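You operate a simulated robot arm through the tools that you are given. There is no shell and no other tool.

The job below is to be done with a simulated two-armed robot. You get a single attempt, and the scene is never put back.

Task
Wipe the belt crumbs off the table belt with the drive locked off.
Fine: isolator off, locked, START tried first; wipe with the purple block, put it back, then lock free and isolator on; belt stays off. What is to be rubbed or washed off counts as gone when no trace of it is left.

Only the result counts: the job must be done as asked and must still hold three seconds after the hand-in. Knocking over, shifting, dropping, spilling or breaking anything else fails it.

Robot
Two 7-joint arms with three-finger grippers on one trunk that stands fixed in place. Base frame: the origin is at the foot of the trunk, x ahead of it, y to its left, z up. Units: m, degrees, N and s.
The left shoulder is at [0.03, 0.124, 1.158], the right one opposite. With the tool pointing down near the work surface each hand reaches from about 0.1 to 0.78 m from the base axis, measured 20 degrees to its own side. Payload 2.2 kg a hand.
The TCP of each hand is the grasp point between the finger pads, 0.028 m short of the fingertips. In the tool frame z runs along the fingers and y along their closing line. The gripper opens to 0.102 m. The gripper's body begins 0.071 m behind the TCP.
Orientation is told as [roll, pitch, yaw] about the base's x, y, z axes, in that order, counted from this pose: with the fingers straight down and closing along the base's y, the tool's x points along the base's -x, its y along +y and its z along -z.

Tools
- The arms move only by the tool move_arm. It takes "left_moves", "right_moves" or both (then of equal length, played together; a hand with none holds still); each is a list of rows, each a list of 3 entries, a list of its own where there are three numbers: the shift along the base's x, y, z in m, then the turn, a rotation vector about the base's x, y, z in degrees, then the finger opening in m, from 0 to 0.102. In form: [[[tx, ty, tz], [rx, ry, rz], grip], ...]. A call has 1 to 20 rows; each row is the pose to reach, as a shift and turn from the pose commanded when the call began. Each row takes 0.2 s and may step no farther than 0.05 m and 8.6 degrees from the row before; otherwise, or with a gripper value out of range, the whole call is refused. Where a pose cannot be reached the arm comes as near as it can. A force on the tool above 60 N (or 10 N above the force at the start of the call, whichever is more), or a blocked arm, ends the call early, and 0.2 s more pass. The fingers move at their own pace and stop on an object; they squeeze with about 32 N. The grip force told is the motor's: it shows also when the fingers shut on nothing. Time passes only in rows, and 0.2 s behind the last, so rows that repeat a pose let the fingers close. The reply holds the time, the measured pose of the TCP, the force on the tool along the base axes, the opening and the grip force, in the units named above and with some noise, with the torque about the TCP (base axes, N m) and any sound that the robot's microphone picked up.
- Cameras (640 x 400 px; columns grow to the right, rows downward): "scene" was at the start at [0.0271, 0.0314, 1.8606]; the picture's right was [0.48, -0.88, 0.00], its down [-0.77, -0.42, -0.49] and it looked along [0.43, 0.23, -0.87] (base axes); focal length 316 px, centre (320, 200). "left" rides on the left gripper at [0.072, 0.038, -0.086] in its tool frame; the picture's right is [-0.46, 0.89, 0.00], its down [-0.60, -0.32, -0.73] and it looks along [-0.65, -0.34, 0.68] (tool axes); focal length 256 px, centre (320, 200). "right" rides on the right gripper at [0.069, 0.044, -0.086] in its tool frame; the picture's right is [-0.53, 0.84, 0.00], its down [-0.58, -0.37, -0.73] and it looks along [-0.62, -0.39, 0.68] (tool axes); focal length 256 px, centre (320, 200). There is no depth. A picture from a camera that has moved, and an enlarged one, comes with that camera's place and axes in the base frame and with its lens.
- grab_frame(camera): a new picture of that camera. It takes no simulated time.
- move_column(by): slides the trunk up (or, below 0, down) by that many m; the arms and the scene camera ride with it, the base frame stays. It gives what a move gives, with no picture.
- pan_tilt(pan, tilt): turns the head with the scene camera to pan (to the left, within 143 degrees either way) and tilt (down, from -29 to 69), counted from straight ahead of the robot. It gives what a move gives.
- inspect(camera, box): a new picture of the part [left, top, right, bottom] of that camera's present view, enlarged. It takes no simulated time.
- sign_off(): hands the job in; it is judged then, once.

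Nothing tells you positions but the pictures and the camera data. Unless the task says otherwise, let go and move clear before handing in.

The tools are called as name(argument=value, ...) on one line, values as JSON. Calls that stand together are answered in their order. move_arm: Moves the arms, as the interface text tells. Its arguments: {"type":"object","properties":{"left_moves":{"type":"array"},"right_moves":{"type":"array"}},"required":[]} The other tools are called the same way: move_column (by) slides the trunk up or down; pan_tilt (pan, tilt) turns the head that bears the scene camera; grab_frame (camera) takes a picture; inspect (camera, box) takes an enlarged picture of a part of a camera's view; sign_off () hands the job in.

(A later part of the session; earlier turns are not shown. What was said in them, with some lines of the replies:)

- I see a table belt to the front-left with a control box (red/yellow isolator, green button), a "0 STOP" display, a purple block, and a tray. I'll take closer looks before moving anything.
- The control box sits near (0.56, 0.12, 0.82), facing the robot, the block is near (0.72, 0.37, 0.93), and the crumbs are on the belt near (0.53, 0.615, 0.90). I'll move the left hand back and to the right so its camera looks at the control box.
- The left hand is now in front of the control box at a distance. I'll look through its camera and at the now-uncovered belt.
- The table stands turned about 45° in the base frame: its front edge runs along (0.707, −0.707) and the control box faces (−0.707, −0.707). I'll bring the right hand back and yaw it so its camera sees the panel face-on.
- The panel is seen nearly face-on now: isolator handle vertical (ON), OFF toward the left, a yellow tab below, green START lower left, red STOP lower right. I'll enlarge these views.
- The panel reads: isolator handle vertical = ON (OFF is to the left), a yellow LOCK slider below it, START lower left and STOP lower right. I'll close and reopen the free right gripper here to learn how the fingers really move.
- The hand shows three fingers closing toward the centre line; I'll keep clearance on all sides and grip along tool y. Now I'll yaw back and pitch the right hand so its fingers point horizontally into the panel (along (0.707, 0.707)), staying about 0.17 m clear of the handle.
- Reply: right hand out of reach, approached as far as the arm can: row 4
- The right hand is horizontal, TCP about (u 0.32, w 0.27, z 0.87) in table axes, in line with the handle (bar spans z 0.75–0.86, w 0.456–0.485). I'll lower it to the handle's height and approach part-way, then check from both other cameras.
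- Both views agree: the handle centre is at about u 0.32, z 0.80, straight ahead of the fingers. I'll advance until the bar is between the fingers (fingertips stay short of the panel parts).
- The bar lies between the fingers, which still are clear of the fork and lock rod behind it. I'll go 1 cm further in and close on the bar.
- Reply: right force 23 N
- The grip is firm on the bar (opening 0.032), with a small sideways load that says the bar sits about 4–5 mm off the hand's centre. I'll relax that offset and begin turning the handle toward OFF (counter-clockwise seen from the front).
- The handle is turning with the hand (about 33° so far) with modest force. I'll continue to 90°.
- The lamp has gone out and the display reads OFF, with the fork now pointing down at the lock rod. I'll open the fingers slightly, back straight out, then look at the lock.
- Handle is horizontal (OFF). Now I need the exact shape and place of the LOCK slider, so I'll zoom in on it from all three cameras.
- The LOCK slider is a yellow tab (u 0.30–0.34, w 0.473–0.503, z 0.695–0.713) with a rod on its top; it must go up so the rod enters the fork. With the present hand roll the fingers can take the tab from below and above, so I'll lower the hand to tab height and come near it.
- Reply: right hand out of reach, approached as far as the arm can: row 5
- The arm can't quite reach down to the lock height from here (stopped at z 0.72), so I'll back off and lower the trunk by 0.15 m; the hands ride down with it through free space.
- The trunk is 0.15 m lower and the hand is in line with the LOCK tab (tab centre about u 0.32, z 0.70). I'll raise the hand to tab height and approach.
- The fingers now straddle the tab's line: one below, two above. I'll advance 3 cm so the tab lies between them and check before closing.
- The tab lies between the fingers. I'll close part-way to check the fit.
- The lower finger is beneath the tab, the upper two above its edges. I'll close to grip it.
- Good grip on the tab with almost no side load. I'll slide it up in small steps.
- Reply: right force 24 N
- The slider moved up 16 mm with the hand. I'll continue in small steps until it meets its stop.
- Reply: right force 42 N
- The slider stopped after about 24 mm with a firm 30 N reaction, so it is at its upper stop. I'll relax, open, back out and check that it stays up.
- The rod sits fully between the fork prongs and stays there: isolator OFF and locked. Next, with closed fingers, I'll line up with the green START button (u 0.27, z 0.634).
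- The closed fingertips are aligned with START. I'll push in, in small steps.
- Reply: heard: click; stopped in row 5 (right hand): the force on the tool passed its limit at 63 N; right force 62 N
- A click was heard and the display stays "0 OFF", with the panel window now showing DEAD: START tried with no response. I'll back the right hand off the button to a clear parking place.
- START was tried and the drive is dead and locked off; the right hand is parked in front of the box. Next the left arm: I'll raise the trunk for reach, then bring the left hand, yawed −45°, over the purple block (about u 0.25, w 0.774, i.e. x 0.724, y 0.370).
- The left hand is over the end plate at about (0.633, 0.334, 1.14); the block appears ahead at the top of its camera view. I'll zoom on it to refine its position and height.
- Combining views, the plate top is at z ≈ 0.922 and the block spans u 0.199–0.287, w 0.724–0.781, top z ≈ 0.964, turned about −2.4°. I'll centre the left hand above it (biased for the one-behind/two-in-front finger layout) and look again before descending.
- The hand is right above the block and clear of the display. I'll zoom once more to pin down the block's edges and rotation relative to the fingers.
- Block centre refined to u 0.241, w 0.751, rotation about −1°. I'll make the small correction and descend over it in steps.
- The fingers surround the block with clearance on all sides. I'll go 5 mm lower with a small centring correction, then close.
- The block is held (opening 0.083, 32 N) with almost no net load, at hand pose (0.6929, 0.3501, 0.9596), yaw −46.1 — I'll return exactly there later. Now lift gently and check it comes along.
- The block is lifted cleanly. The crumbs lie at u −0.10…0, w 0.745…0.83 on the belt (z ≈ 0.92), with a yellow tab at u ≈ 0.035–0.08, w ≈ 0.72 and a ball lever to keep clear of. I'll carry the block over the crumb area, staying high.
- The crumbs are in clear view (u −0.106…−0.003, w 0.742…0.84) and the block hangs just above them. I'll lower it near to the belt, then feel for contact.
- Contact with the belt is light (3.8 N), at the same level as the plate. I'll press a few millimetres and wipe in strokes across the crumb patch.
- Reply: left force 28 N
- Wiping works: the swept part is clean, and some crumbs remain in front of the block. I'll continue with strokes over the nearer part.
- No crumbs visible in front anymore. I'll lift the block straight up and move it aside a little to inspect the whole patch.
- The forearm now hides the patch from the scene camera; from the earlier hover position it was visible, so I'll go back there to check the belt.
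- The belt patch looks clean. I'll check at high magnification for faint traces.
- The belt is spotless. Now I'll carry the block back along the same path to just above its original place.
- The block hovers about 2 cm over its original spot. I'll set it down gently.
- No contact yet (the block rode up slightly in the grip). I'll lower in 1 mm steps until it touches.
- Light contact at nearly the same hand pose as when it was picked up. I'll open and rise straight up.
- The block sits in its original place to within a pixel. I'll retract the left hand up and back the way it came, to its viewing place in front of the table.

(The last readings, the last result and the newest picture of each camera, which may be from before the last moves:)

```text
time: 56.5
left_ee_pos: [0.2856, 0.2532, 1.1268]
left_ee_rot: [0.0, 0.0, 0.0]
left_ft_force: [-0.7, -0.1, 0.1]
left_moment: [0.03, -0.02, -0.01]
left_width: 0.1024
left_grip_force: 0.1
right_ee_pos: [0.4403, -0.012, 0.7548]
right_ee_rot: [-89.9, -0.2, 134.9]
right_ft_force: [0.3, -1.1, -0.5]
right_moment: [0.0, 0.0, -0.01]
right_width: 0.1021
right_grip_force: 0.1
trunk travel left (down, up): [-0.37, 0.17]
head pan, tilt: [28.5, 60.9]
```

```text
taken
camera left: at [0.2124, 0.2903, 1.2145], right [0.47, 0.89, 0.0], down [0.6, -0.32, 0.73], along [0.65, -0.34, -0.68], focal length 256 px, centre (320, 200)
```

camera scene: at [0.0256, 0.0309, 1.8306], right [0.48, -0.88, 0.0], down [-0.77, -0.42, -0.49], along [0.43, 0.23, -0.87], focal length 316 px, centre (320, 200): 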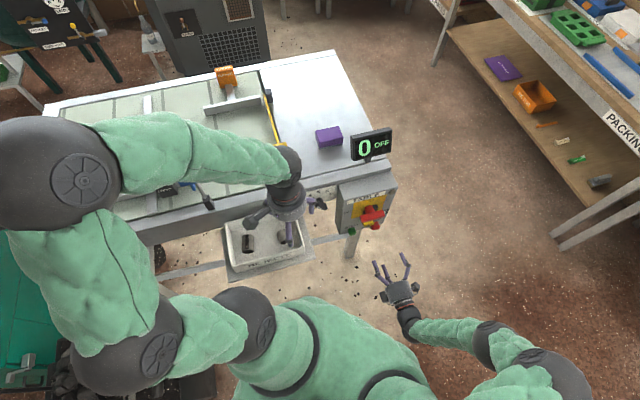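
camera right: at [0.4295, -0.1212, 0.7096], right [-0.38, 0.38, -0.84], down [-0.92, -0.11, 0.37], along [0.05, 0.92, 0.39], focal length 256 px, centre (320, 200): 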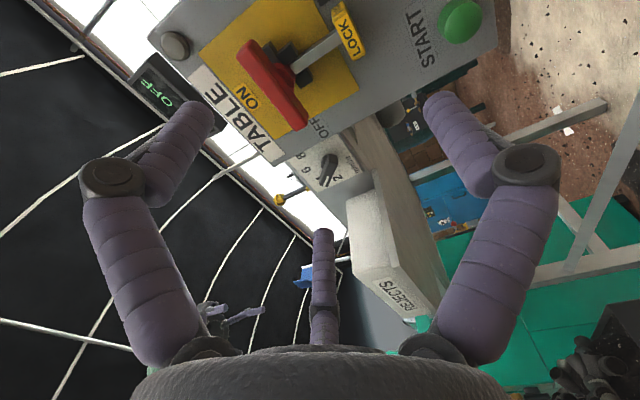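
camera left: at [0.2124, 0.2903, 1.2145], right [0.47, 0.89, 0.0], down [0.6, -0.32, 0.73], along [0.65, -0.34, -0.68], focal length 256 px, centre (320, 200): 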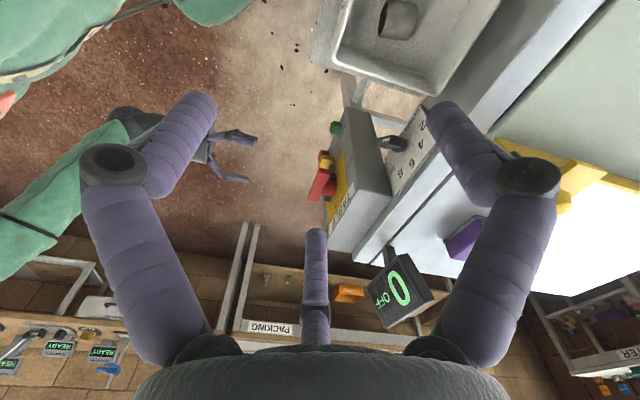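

Now to unlock: I'll lower the trunk again by 0.12 m so the right hand can work at the LOCK tab, which now sits 24 mm higher (hand pose about u 0.319, w 0.461, z 0.727).

move_column(by=-0.12)

move_arm(right_moves=[[[0, 0, 0.045], [0, 0, 0], 0.102], [[0, 0, 0.09], [0, 0, 0], 0.102], [[0.02, 0.02, 0.09], [0, 0, 0], 0.102], [[0.045, 0.045, 0.09], [0, 0, 0], 0.102], [[0.07, 0.07, 0.09], [0, 0, 0], 0.102], [[0.092, 0.092, 0.09], [0, 0, 0], 0.102]])

grab_frame(camera="right")

inspect(camera="left", box=[260, 130, 380, 250])

inspect(camera="scene", box=[330, 160, 430, 260])

```text
time: 58.0
left_ee_pos: [0.2861, 0.2526, 1.0083]
left_ee_rot: [0.1, 0.0, -0.1]
left_ft_force: [-0.6, -0.2, -0.4]
left_moment: [-0.01, -0.01, 0.0]
left_width: 0.102
left_grip_force: 0.0
right_ee_pos: [0.4416, -0.0121, 0.6339]
right_ee_rot: [-90.0, -0.2, 134.9]
right_ft_force: [-0.5, -1.0, 0.2]
right_moment: [0.0, -0.04, 0.02]
right_width: 0.1018
right_grip_force: 0.0
trunk travel left (down, up): [-0.25, 0.29]
head pan, tilt: [28.5, 60.9]
```

```text
time: 59.4
left_ee_pos: [0.2876, 0.2537, 1.0061]
left_ee_rot: [0.0, -0.1, -0.1]
left_ft_force: [0.7, 0.8, 0.1]
left_moment: [-0.04, 0.0, 0.01]
left_width: 0.1021
left_grip_force: 0.0
right_ee_pos: [0.5363, 0.0818, 0.7232]
right_ee_rot: [-89.8, -0.3, 134.9]
right_ft_force: [-0.5, -0.3, -1.0]
right_moment: [-0.01, 0.0, 0.02]
right_width: 0.1021
right_grip_force: 0.0
trunk travel left (down, up): [-0.25, 0.29]
head pan, tilt: [28.5, 60.9]
```

```text
taken
camera right: at [0.5236, -0.0288, 0.6783], right [-0.38, 0.38, -0.84], down [-0.92, -0.11, 0.37], along [0.05, 0.92, 0.39], focal length 256 px, centre (320, 200)
```

right: 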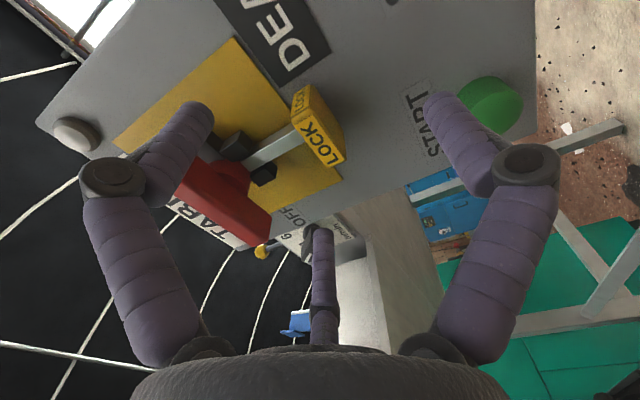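

```text
3.33 times, centred on (320, 190) of left
camera zoom: at [0.2142, 0.291, 1.0943], right [0.47, 0.88, 0.0], down [0.6, -0.32, 0.73], along [0.65, -0.34, -0.68], focal length 853 px, centre (320, 233)
```

zoom: 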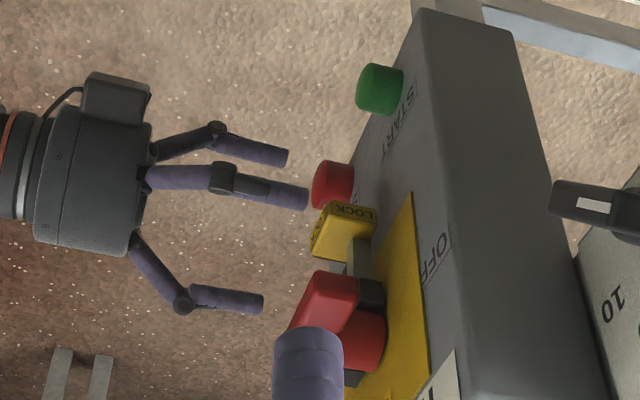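

```text
4.00 times, centred on (380, 210) of scene
camera zoom: at [0.0272, 0.0318, 1.7105], right [0.48, -0.88, 0.0], down [-0.77, -0.42, -0.49], along [0.43, 0.23, -0.87], focal length 1265 px, centre (80, 160)
```

zoom: 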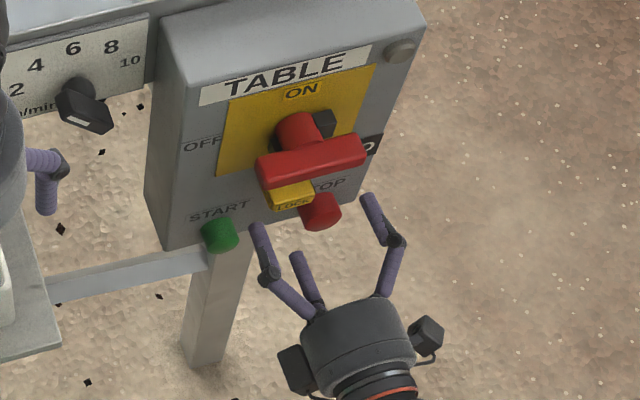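

The hand is lined up in front of the raised tab and the panel window reads DEAD. I'll move in around the tab and close on it.

move_arm(right_moves=[[[0.0077, 0.0094, 0.005], [0, 0, 0], 0.102], [[0.0153, 0.0187, 0.005], [0, 0, 0], 0.102], [[0.0153, 0.0187, 0.005], [0, 0, 0], 0.07], [[0.0153, 0.0187, 0.005], [0, 0, 0], 0.045], [[0.0153, 0.0187, 0.005], [0, 0, 0], 0.03], [[0.0153, 0.0187, 0.005], [0, 0, 0], 0.0], [[0.0153, 0.0187, 0.005], [0, 0, 0], 0.0]])

grab_frame(camera="right")

inspect(camera="left", box=[290, 150, 370, 230])

inspect(camera="scene", box=[350, 180, 420, 250])

```text
time: 61.0
left_ee_pos: [0.2871, 0.2526, 1.0072]
left_ee_rot: [0.0, -0.1, 0.0]
left_ft_force: [0.6, 0.0, 0.1]
left_moment: [0.0, -0.02, -0.03]
left_width: 0.102
left_grip_force: 0.1
right_ee_pos: [0.5499, 0.0991, 0.7285]
right_ee_rot: [-89.7, -0.3, 135.0]
right_ft_force: [-1.0, 0.2, -1.4]
right_moment: [-0.19, -0.16, -0.01]
right_width: 0.0239
right_grip_force: 44.9
trunk travel left (down, up): [-0.25, 0.29]
head pan, tilt: [28.5, 60.9]
```

```text
taken
camera right: at [0.5377, -0.0103, 0.6841], right [-0.38, 0.38, -0.84], down [-0.92, -0.11, 0.37], along [0.05, 0.92, 0.39], focal length 256 px, centre (320, 200)
```

right: 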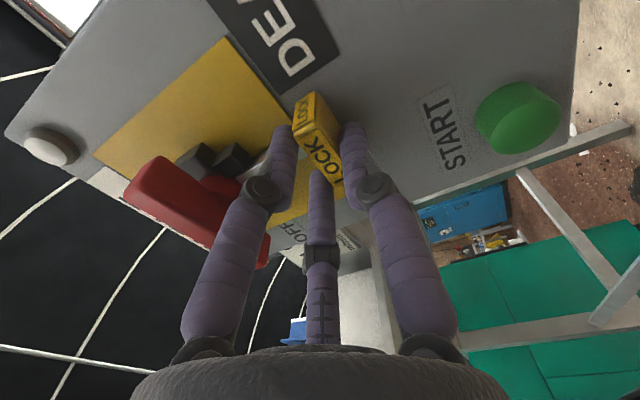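

```text
5.00 times, centred on (330, 190) of left
camera zoom: at [0.2141, 0.2908, 1.0944], right [0.47, 0.88, 0.0], down [0.6, -0.32, 0.73], along [0.65, -0.34, -0.68], focal length 1280 px, centre (270, 250)
```

zoom: 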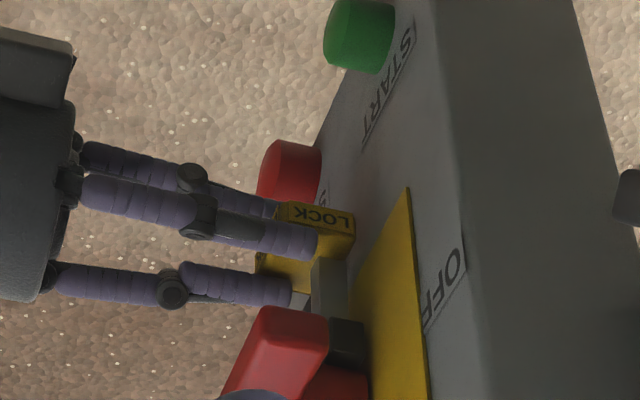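

```text
5.71 times, centred on (385, 215) of scene
camera zoom: at [0.0272, 0.0313, 1.7105], right [0.48, -0.88, 0.0], down [-0.77, -0.42, -0.49], along [0.43, 0.23, -0.87], focal length 1808 px, centre (-51, 114)
```

zoom: 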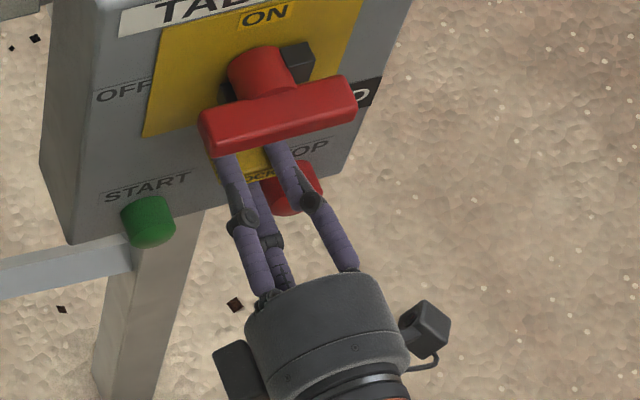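

Gripped the tab just as before. I'll slide it down to its lower stop.

move_arm(right_moves=[[[0, 0, -0.005], [0, 0, 0], 0.0], [[0, 0, -0.01], [0, 0, 0], 0.0], [[0, 0, -0.015], [0, 0, 0], 0.0], [[0, 0, -0.02], [0, 0, 0], 0.0], [[0, 0, -0.024], [0, 0, 0], 0.0], [[0, 0, -0.027], [0, 0, 0], 0.0]])

inspect(camera="left", box=[290, 150, 370, 230])

grab_frame(camera="right")

```text
time: 62.4
left_ee_pos: [0.2841, 0.2533, 1.0084]
left_ee_rot: [0.1, 0.0, -0.2]
left_ft_force: [0.6, 0.7, 0.3]
left_moment: [0.01, -0.02, -0.01]
left_width: 0.1022
left_grip_force: 0.0
right_ee_pos: [0.5505, 0.0991, 0.7062]
right_ee_rot: [-90.5, 0.0, 135.0]
right_ft_force: [-4.0, 6.2, 34.4]
right_moment: [0.56, -0.06, 0.54]
right_width: 0.024
right_grip_force: 44.7
trunk travel left (down, up): [-0.25, 0.29]
head pan, tilt: [28.5, 60.9]
```

```text
5.00 times, centred on (330, 190) of left
camera zoom: at [0.2117, 0.2909, 1.0953], right [0.47, 0.88, 0.0], down [0.6, -0.32, 0.73], along [0.65, -0.34, -0.68], focal length 1280 px, centre (270, 250)
```

zoom: 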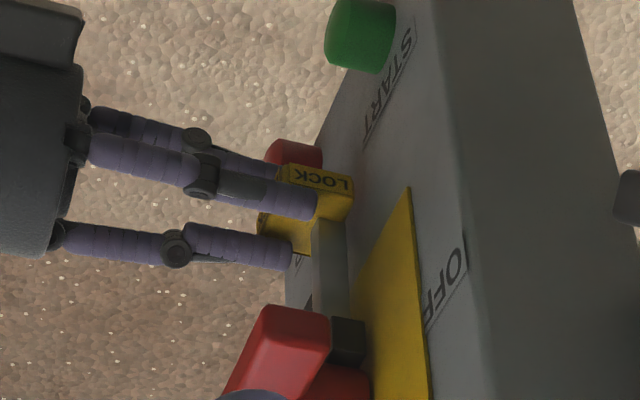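

```text
taken
camera right: at [0.5384, -0.0102, 0.6611], right [-0.37, 0.38, -0.85], down [-0.93, -0.11, 0.36], along [0.04, 0.92, 0.4], focal length 256 px, centre (320, 200)
```

right: 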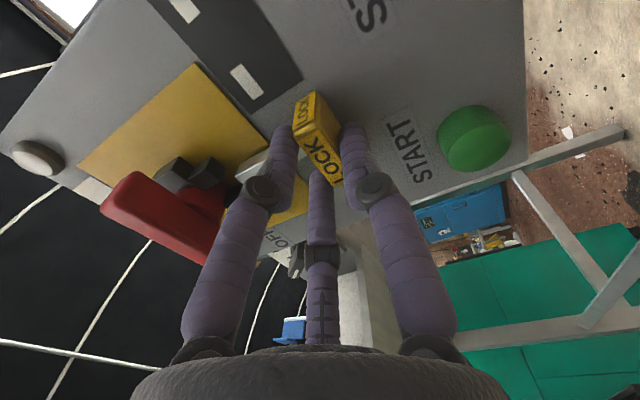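

The slider is back at its lower stop (z 0.706, as originally) and the window shows the initial bars. I'll relax, open and back out.

move_arm(right_moves=[[[0, 0, 0.0035], [0, 0, 0], 0.0], [[0, 0, 0.0035], [0, 0, 0], 0.045], [[0, 0, 0.0035], [0, 0, 0], 0.07], [[-0.014, -0.014, 0.0035], [0, 0, 0], 0.09], [[-0.042, -0.042, 0.0035], [0, 0, 0], 0.102], [[-0.07, -0.07, 0.0035], [0, 0, 0], 0.102], [[-0.07, -0.07, 0.045], [0, 0, 0], 0.102], [[-0.07, -0.07, 0.09], [0, 0, 0], 0.102]])

grab_frame(camera="right")

inspect(camera="left", box=[290, 150, 370, 230])

inspect(camera="scene", box=[330, 160, 430, 260])

```text
time: 64.2
left_ee_pos: [0.2865, 0.253, 1.0067]
left_ee_rot: [0.0, 0.0, -0.1]
left_ft_force: [0.7, -0.7, 0.0]
left_moment: [-0.01, -0.02, 0.01]
left_width: 0.1021
left_grip_force: 0.1
right_ee_pos: [0.478, 0.0301, 0.7912]
right_ee_rot: [-89.8, -0.3, 134.8]
right_ft_force: [0.4, -0.4, 0.0]
right_moment: [-0.01, 0.01, -0.02]
right_width: 0.1021
right_grip_force: 0.0
trunk travel left (down, up): [-0.25, 0.29]
head pan, tilt: [28.5, 60.9]
```

```text
taken
camera right: at [0.4661, -0.0799, 0.7469], right [-0.38, 0.38, -0.84], down [-0.92, -0.11, 0.37], along [0.05, 0.92, 0.39], focal length 256 px, centre (320, 200)
```

right: 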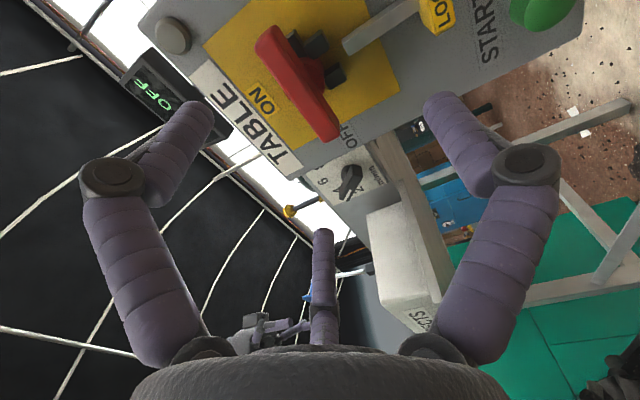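

```text
5.00 times, centred on (330, 190) of left
camera zoom: at [0.2135, 0.2908, 1.0946], right [0.47, 0.88, 0.0], down [0.6, -0.32, 0.73], along [0.65, -0.34, -0.68], focal length 1280 px, centre (270, 250)
```

zoom: 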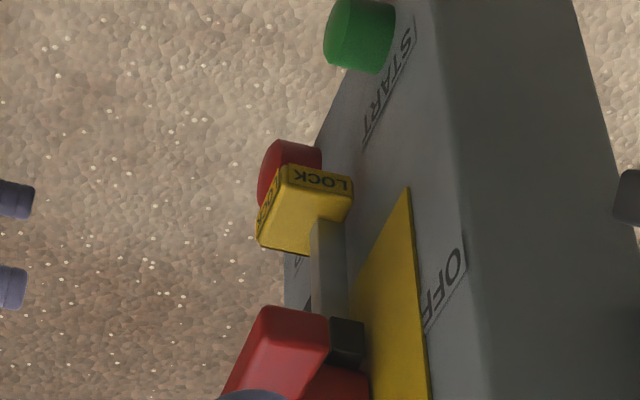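

```text
4.00 times, centred on (380, 210) of scene
camera zoom: at [0.0263, 0.0313, 1.7106], right [0.48, -0.88, 0.0], down [-0.77, -0.42, -0.49], along [0.43, 0.23, -0.87], focal length 1265 px, centre (80, 160)
```

zoom: 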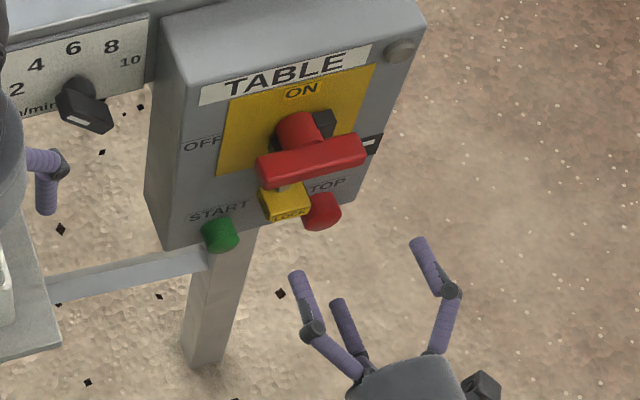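

Lock is free. Now the isolator: I'll bring the hand around the horizontal handle bar at the pose it was released from (u 0.3215, w 0.461, z 0.8085).

move_arm(right_moves=[[[0.0034, -0.0034, 0.0173], [0, 0, 0], 0.08], [[0.02, 0.0132, 0.0173], [0, 0, 0], 0.068], [[0.045, 0.0382, 0.0173], [0, 0, 0], 0.068]])

grab_frame(camera="right")

inspect(camera="left", box=[260, 130, 380, 250])

inspect(camera="scene", box=[330, 160, 430, 260])

```text
time: 65.0
left_ee_pos: [0.2866, 0.2537, 1.007]
left_ee_rot: [-0.1, 0.0, -0.2]
left_ft_force: [-0.7, -0.2, 0.6]
left_moment: [0.0, -0.02, -0.01]
left_width: 0.1024
left_grip_force: 0.0
right_ee_pos: [0.5222, 0.0665, 0.8089]
right_ee_rot: [-89.8, -0.2, 134.9]
right_ft_force: [0.2, 0.8, -0.2]
right_moment: [-0.02, 0.0, -0.02]
right_width: 0.0678
right_grip_force: 0.0
trunk travel left (down, up): [-0.25, 0.29]
head pan, tilt: [28.5, 60.9]
```

```text
taken
camera right: at [0.5101, -0.0434, 0.7653], right [-0.38, 0.38, -0.84], down [-0.92, -0.11, 0.37], along [0.05, 0.92, 0.39], focal length 256 px, centre (320, 200)
```

right: 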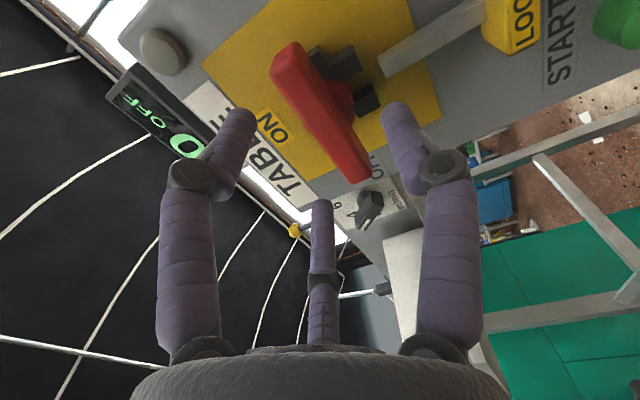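

```text
3.33 times, centred on (320, 190) of left
camera zoom: at [0.2142, 0.2912, 1.0943], right [0.47, 0.88, 0.0], down [0.6, -0.32, 0.73], along [0.65, -0.34, -0.68], focal length 853 px, centre (320, 233)
```

zoom: 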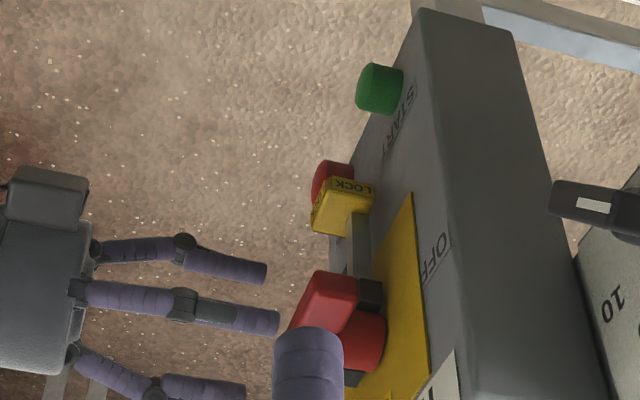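

```text
4.00 times, centred on (380, 210) of scene
camera zoom: at [0.0271, 0.032, 1.7105], right [0.48, -0.88, 0.0], down [-0.77, -0.42, -0.49], along [0.43, 0.23, -0.87], focal length 1265 px, centre (80, 160)
```

zoom: 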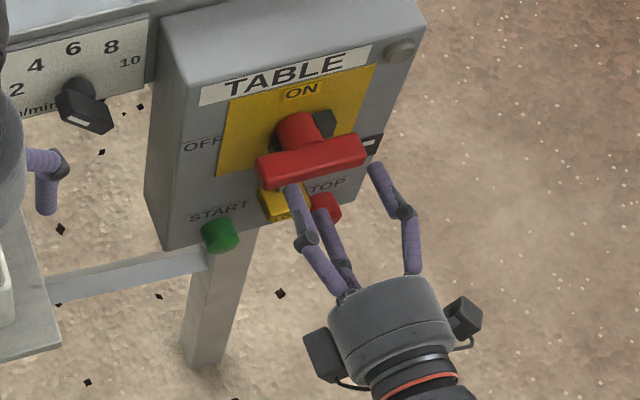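

Fingers are just in front of the bar, two above and one below it. I'll advance and close.

move_arm(right_moves=[[[0.016, 0.016, 0], [0, 0, 0], 0.068], [[0.0318, 0.0318, 0], [0, 0, 0], 0.068], [[0.0318, 0.0318, 0], [0, 0, 0], 0.04], [[0.0318, 0.0318, 0], [0, 0, 0], 0.0], [[0.0318, 0.0318, 0], [0, 0, 0], 0.0]])

grab_frame(camera="right")

inspect(camera="scene", box=[330, 160, 430, 260])

```text
time: 66.2
left_ee_pos: [0.2869, 0.2539, 1.0075]
left_ee_rot: [-0.1, 0.0, -0.1]
left_ft_force: [0.1, 0.0, -0.3]
left_moment: [0.01, -0.01, 0.02]
left_width: 0.1019
left_grip_force: 0.1
right_ee_pos: [0.5555, 0.0998, 0.8084]
right_ee_rot: [-89.8, -0.4, 135.0]
right_ft_force: [-3.9, 6.3, -1.3]
right_moment: [-0.15, 0.16, 0.24]
right_width: 0.0324
right_grip_force: 44.7
trunk travel left (down, up): [-0.25, 0.29]
head pan, tilt: [28.5, 60.9]
```

```text
taken
camera right: at [0.5429, -0.0108, 0.7651], right [-0.38, 0.38, -0.84], down [-0.92, -0.11, 0.37], along [0.05, 0.92, 0.39], focal length 256 px, centre (320, 200)
```

right: 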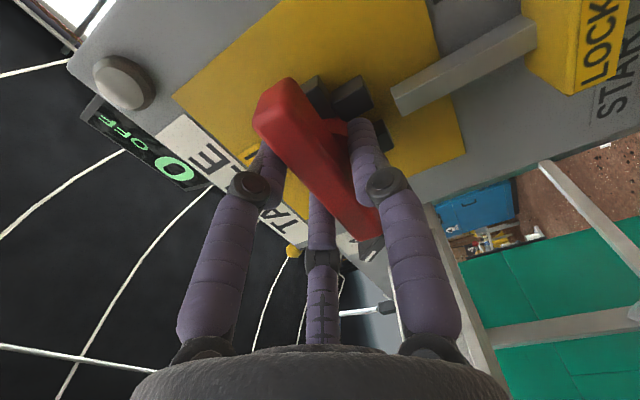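

```text
4.00 times, centred on (380, 210) of scene
camera zoom: at [0.0266, 0.0322, 1.7105], right [0.48, -0.88, 0.0], down [-0.77, -0.42, -0.49], along [0.43, 0.23, -0.87], focal length 1265 px, centre (80, 160)
```

zoom: 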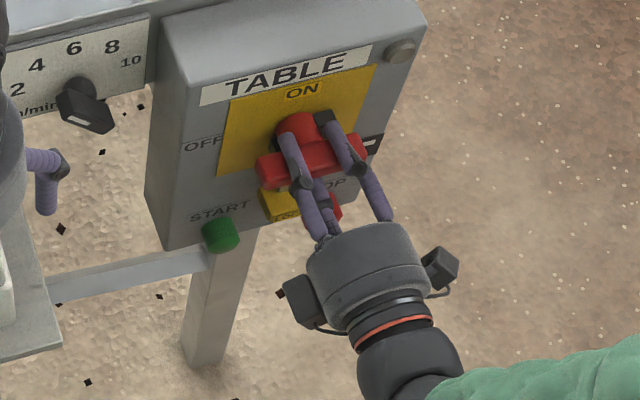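

The bar is firmly gripped with little load. I'll turn it back clockwise toward ON, first about half-way.

move_arm(right_moves=[[[0.0004, -0.0004, -0.0001], [5.785, 5.785, 0], 0.0], [[0.0008, -0.0008, -0.0002], [11.57, 11.57, 0], 0.0], [[0.0012, -0.0012, -0.0005], [17.355, 17.355, 0], 0.0], [[0.0016, -0.0016, -0.0009], [23.14, 23.14, 0], 0.0], [[0.0018, -0.0018, -0.0015], [28.925, 28.925, 0], 0.0], [[0.0021, -0.0021, -0.0021], [34.71, 34.71, 0], 0.0]])

inspect(camera="scene", box=[330, 160, 430, 260])

```text
time: 67.6
left_ee_pos: [0.2859, 0.253, 1.0072]
left_ee_rot: [0.1, 0.0, -0.2]
left_ft_force: [0.3, 0.2, 1.0]
left_moment: [0.03, -0.02, -0.03]
left_width: 0.1022
left_grip_force: 0.0
right_ee_pos: [0.5562, 0.0967, 0.8056]
right_ee_rot: [-89.4, -49.6, 134.8]
right_ft_force: [-17.2, -0.9, -6.6]
right_moment: [0.04, -0.07, 0.5]
right_width: 0.032
right_grip_force: 44.2
trunk travel left (down, up): [-0.25, 0.29]
head pan, tilt: [28.5, 60.9]
```

```text
4.00 times, centred on (380, 210) of scene
camera zoom: at [0.0255, 0.0313, 1.7105], right [0.48, -0.88, 0.0], down [-0.77, -0.42, -0.49], along [0.43, 0.23, -0.87], focal length 1265 px, centre (80, 160)
```

zoom: 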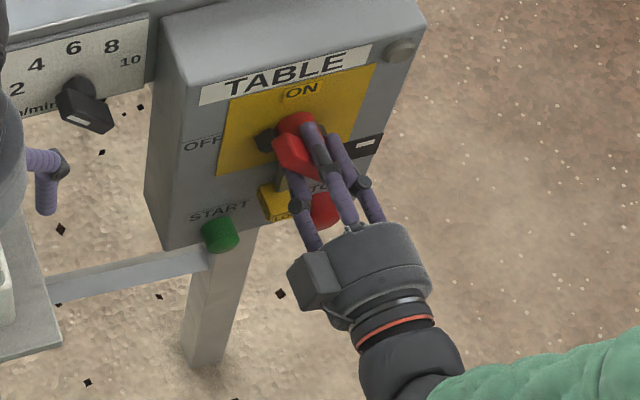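

Turning well with low forces. I'll complete the turn to ON.

move_arm(right_moves=[[[-0.0005, 0.0005, -0.001], [5.785, 5.785, 0], 0.0], [[-0.0005, 0.0005, -0.002], [11.57, 11.57, 0], 0.0], [[-0.0005, 0.0005, -0.003], [17.355, 17.355, 0], 0.0], [[-0.0005, 0.0005, -0.004], [23.14, 23.14, 0], 0.0], [[-0.0005, 0.0005, -0.0048], [28.93, 28.93, 0], 0.0]])

inspect(camera="scene", box=[340, 90, 420, 250])

grab_frame(camera="right")

```text
time: 68.8
left_ee_pos: [0.2853, 0.2522, 1.0078]
left_ee_rot: [0.0, -0.1, -0.1]
left_ft_force: [-0.1, 0.1, 0.5]
left_moment: [0.02, 0.01, -0.01]
left_width: 0.1019
left_grip_force: 0.1
right_ee_pos: [0.5563, 0.0975, 0.8024]
right_ee_rot: [93.5, -89.7, -48.1]
right_ft_force: [-23.3, -4.3, 2.7]
right_moment: [-0.64, -0.07, 0.3]
right_width: 0.0319
right_grip_force: 45.1
trunk travel left (down, up): [-0.25, 0.29]
head pan, tilt: [28.5, 60.9]
```

```text
2.50 times, centred on (380, 170) of scene
camera zoom: at [0.0239, 0.0308, 1.7107], right [0.48, -0.88, 0.0], down [-0.77, -0.42, -0.49], along [0.43, 0.23, -0.87], focal length 791 px, centre (170, 275)
```

zoom: 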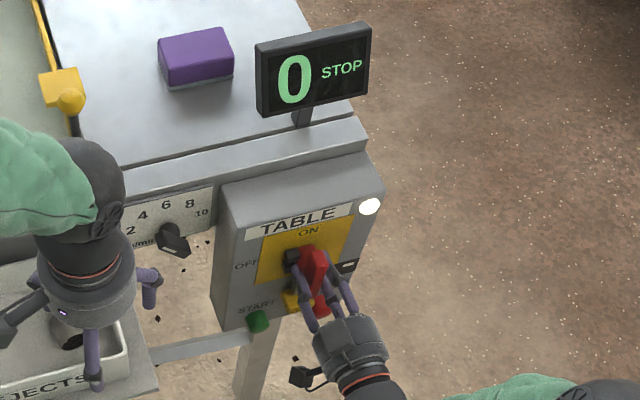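

```text
taken
camera right: at [0.4647, 0.0675, 0.7333], right [-0.6, 0.59, 0.54], down [-0.25, -0.78, 0.57], along [0.76, 0.21, 0.62], focal length 256 px, centre (320, 200)
```

right: 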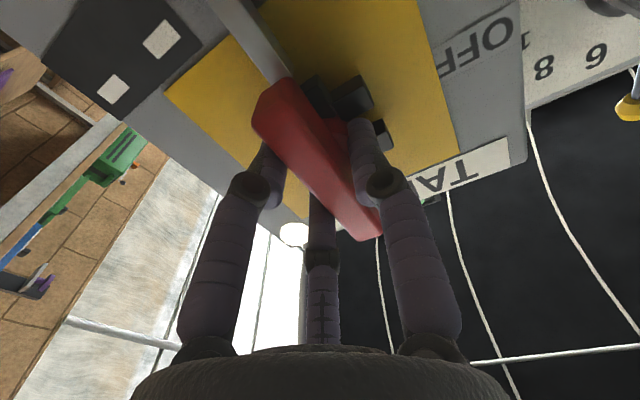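

The lamp is lit and the display shows "0 STOP": isolator ON, belt not running. I'll open the fingers and back straight out.

move_arm(right_moves=[[[-0.002, -0.002, 0], [0, 0, 0], 0.0], [[-0.002, -0.002, 0], [0, 0, 0], 0.06], [[-0.002, -0.002, 0], [0, 0, 0], 0.095], [[-0.002, -0.002, 0], [0, 0, 0], 0.102], [[-0.016, -0.016, 0], [0, 0, 0], 0.102], [[-0.044, -0.044, 0], [0, 0, 0], 0.102], [[-0.072, -0.072, 0], [0, 0, 0], 0.102], [[-0.1, -0.1, 0], [0, 0, 0], 0.102]])

inspect(camera="scene", box=[340, 90, 420, 250])

inspect(camera="left", box=[280, 120, 400, 240])

grab_frame(camera="right")

```text
time: 70.6
left_ee_pos: [0.286, 0.2528, 1.0076]
left_ee_rot: [0.0, 0.0, -0.1]
left_ft_force: [0.4, 0.0, -0.5]
left_moment: [0.0, 0.01, -0.01]
left_width: 0.1022
left_grip_force: 0.0
right_ee_pos: [0.456, -0.0026, 0.7995]
right_ee_rot: [78.2, -89.8, -32.9]
right_ft_force: [-0.7, 0.2, -0.1]
right_moment: [0.03, -0.01, -0.02]
right_width: 0.1023
right_grip_force: 0.1
trunk travel left (down, up): [-0.25, 0.29]
head pan, tilt: [28.5, 60.9]
```

```text
2.50 times, centred on (380, 170) of scene
camera zoom: at [0.0263, 0.0303, 1.7106], right [0.48, -0.88, 0.0], down [-0.77, -0.42, -0.49], along [0.43, 0.23, -0.87], focal length 791 px, centre (170, 275)
```

zoom: 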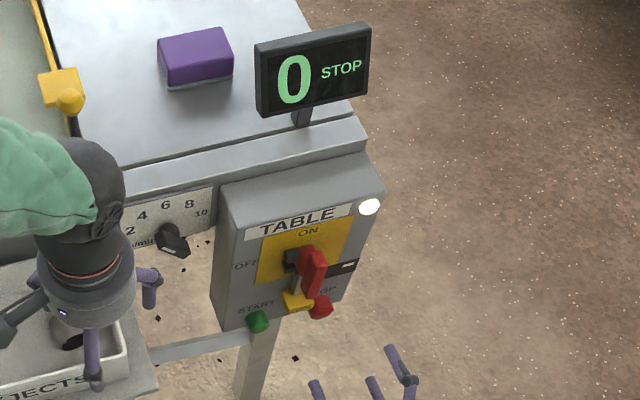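

```text
3.33 times, centred on (340, 180) of left
camera zoom: at [0.2135, 0.2902, 1.0947], right [0.47, 0.88, 0.0], down [0.6, -0.32, 0.73], along [0.65, -0.34, -0.68], focal length 853 px, centre (253, 267)
```

zoom: 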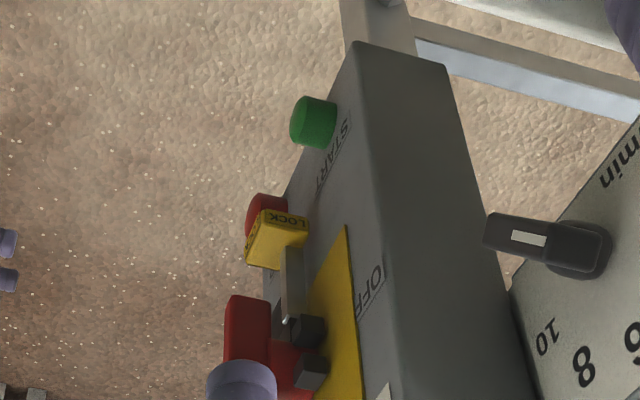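

```text
taken
camera right: at [0.3639, -0.0335, 0.7301], right [-0.6, 0.59, 0.54], down [-0.25, -0.78, 0.58], along [0.76, 0.21, 0.62], focal length 256 px, centre (320, 200)
```

right: 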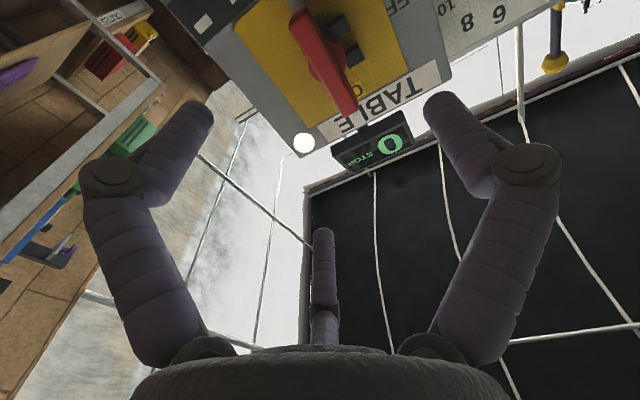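

Handle vertical at ON, lock down, lamp lit, display "0 STOP". As a last check I'll move the left hand up and aside so I can see the whole belt and the block once more.

move_arm(left_moves=[[[0, 0, 0.04], [0, 0, 0], 0.102], [[0.01, 0.03, 0.085], [0, 0, 0], 0.102], [[0.02, 0.06, 0.13], [0, 0, 0], 0.102], [[0.03, 0.09, 0.16], [0, 0, 0], 0.102], [[0.04, 0.13, 0.18], [0, 0, 0], 0.102], [[0.05, 0.16, 0.2], [0, 0, 0], 0.102]])

grab_frame(camera="left")

inspect(camera="left", box=[330, 0, 570, 150])

grab_frame(camera="scene")

```text
refused: row 2 steps farther than a row can; nothing moved
```

```text
taken
camera left: at [0.2135, 0.2902, 1.0947], right [0.47, 0.88, 0.0], down [0.6, -0.32, 0.73], along [0.65, -0.34, -0.68], focal length 256 px, centre (320, 200)
```

left: 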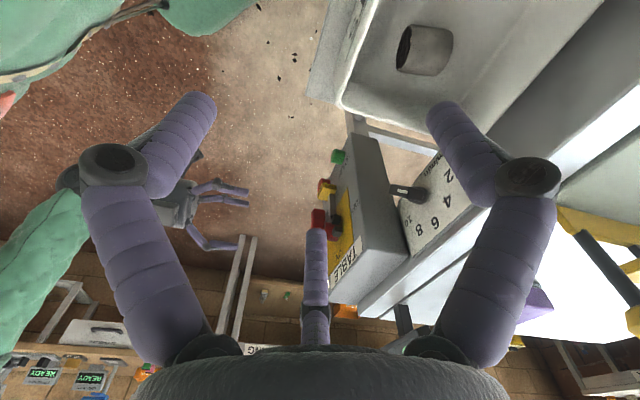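

```text
2.67 times, centred on (450, 75) of left
camera zoom: at [0.2135, 0.2902, 1.0947], right [0.47, 0.88, 0.0], down [0.6, -0.32, 0.73], along [0.65, -0.34, -0.68], focal length 683 px, centre (-27, 533)
```

zoom: 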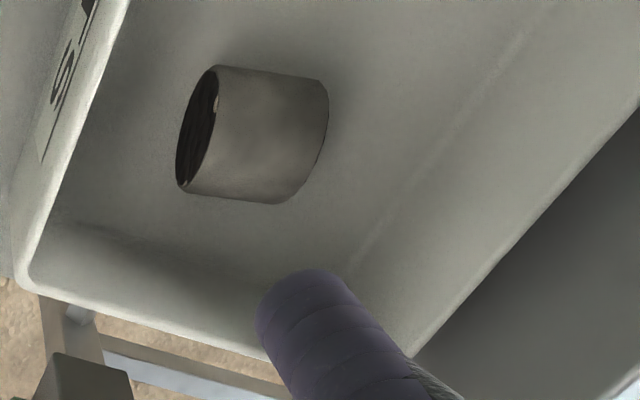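

```text
taken
camera scene: at [0.0263, 0.0303, 1.7106], right [0.48, -0.88, 0.0], down [-0.77, -0.42, -0.49], along [0.43, 0.23, -0.87], focal length 316 px, centre (320, 200)
```

scene: 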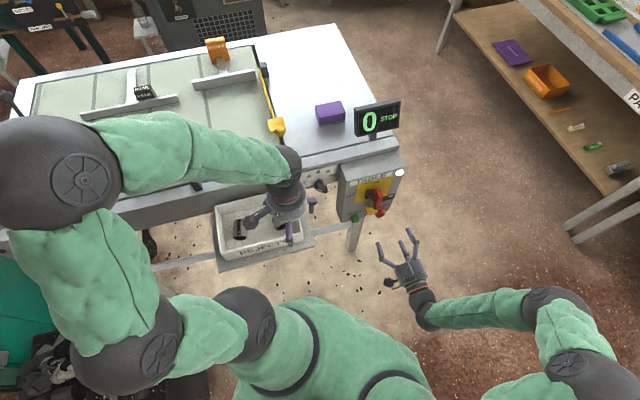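

The belt itself is partly hidden by the left arm; nothing moved because one step was slightly too long. I'll repeat with shorter steps.

move_arm(left_moves=[[[0, 0, 0.035], [0, 0, 0], 0.102], [[0.01, 0.02, 0.07], [0, 0, 0], 0.102], [[0.02, 0.045, 0.1], [0, 0, 0], 0.102], [[0.03, 0.07, 0.13], [0, 0, 0], 0.102], [[0.035, 0.1, 0.16], [0, 0, 0], 0.102], [[0.04, 0.13, 0.185], [0, 0, 0], 0.102], [[0.05, 0.16, 0.2], [0, 0, 0], 0.102]])

grab_frame(camera="left")

inspect(camera="left", box=[330, 0, 570, 150])

grab_frame(camera="scene")

```text
time: 72.2
left_ee_pos: [0.3368, 0.4146, 1.2047]
left_ee_rot: [0.1, 0.1, -0.1]
left_ft_force: [0.4, 0.7, 0.0]
left_moment: [0.0, 0.0, 0.0]
left_width: 0.102
left_grip_force: 0.0
right_ee_pos: [0.4562, -0.0026, 0.7989]
right_ee_rot: [56.0, -89.7, -10.9]
right_ft_force: [0.0, -0.1, -0.1]
right_moment: [-0.01, -0.01, -0.02]
right_width: 0.1019
right_grip_force: 0.0
trunk travel left (down, up): [-0.25, 0.29]
head pan, tilt: [28.5, 60.9]
```

```text
taken
camera left: at [0.2644, 0.4527, 1.2931], right [0.47, 0.88, 0.0], down [0.6, -0.32, 0.73], along [0.65, -0.34, -0.68], focal length 256 px, centre (320, 200)
```

left: 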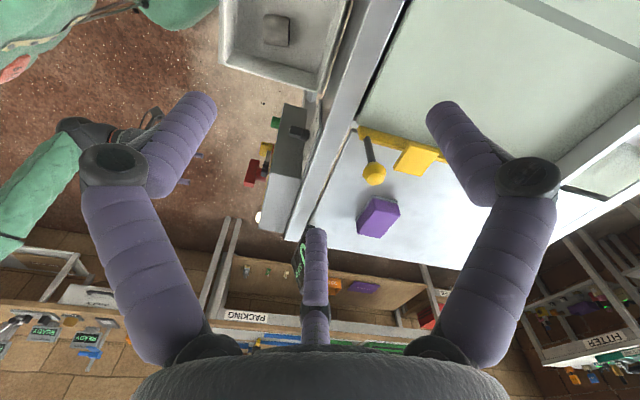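

```text
2.67 times, centred on (450, 75) of left
camera zoom: at [0.2644, 0.4527, 1.2931], right [0.47, 0.88, 0.0], down [0.6, -0.32, 0.73], along [0.65, -0.34, -0.68], focal length 683 px, centre (-27, 533)
```

zoom: 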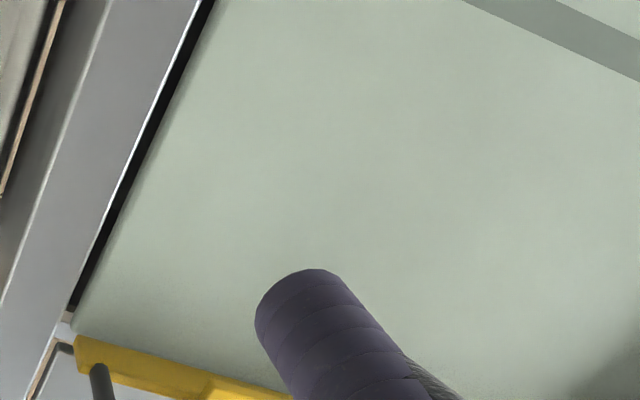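

```text
taken
camera scene: at [0.0276, 0.032, 1.7105], right [0.48, -0.88, 0.0], down [-0.77, -0.42, -0.49], along [0.43, 0.23, -0.87], focal length 316 px, centre (320, 200)
```

scene: 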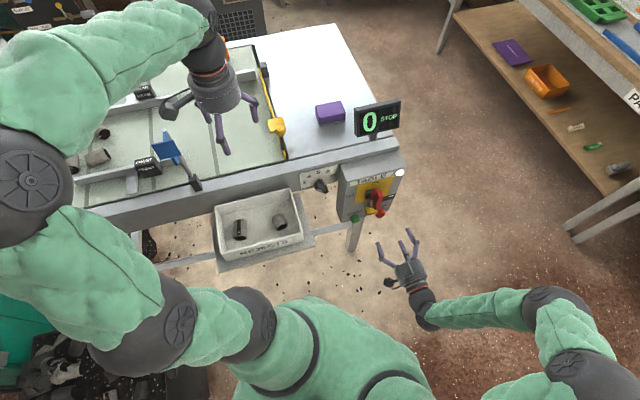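

The belt is clean, the block is back in its place, the lock is free, the isolator is on with the display at "0 STOP", and both hands are clear. I'm handing in.

sign_off()

```text
The job is handed in.
```

The crumbs are wiped off the table belt, and the job is handed in. Before hand-in, close-up views of the belt showed no trace of crumbs.

- **Isolation:** I turned the isolator to OFF and slid the LOCK tab up into its fork. Then I pressed START: it clicked, the display stayed at "0 OFF", and the panel window showed DEAD.
- **Wiping:** I wiped the whole crumb patch with the purple block and set it back in its original spot, matching its earlier position in the camera view.
- **Restoring:** I slid the lock back down and turned the isolator to ON. The lamp is lit, the display reads "0 STOP", and the belt has not run.

Both hands are open and clear of the table. I saw nothing else knocked or shifted.
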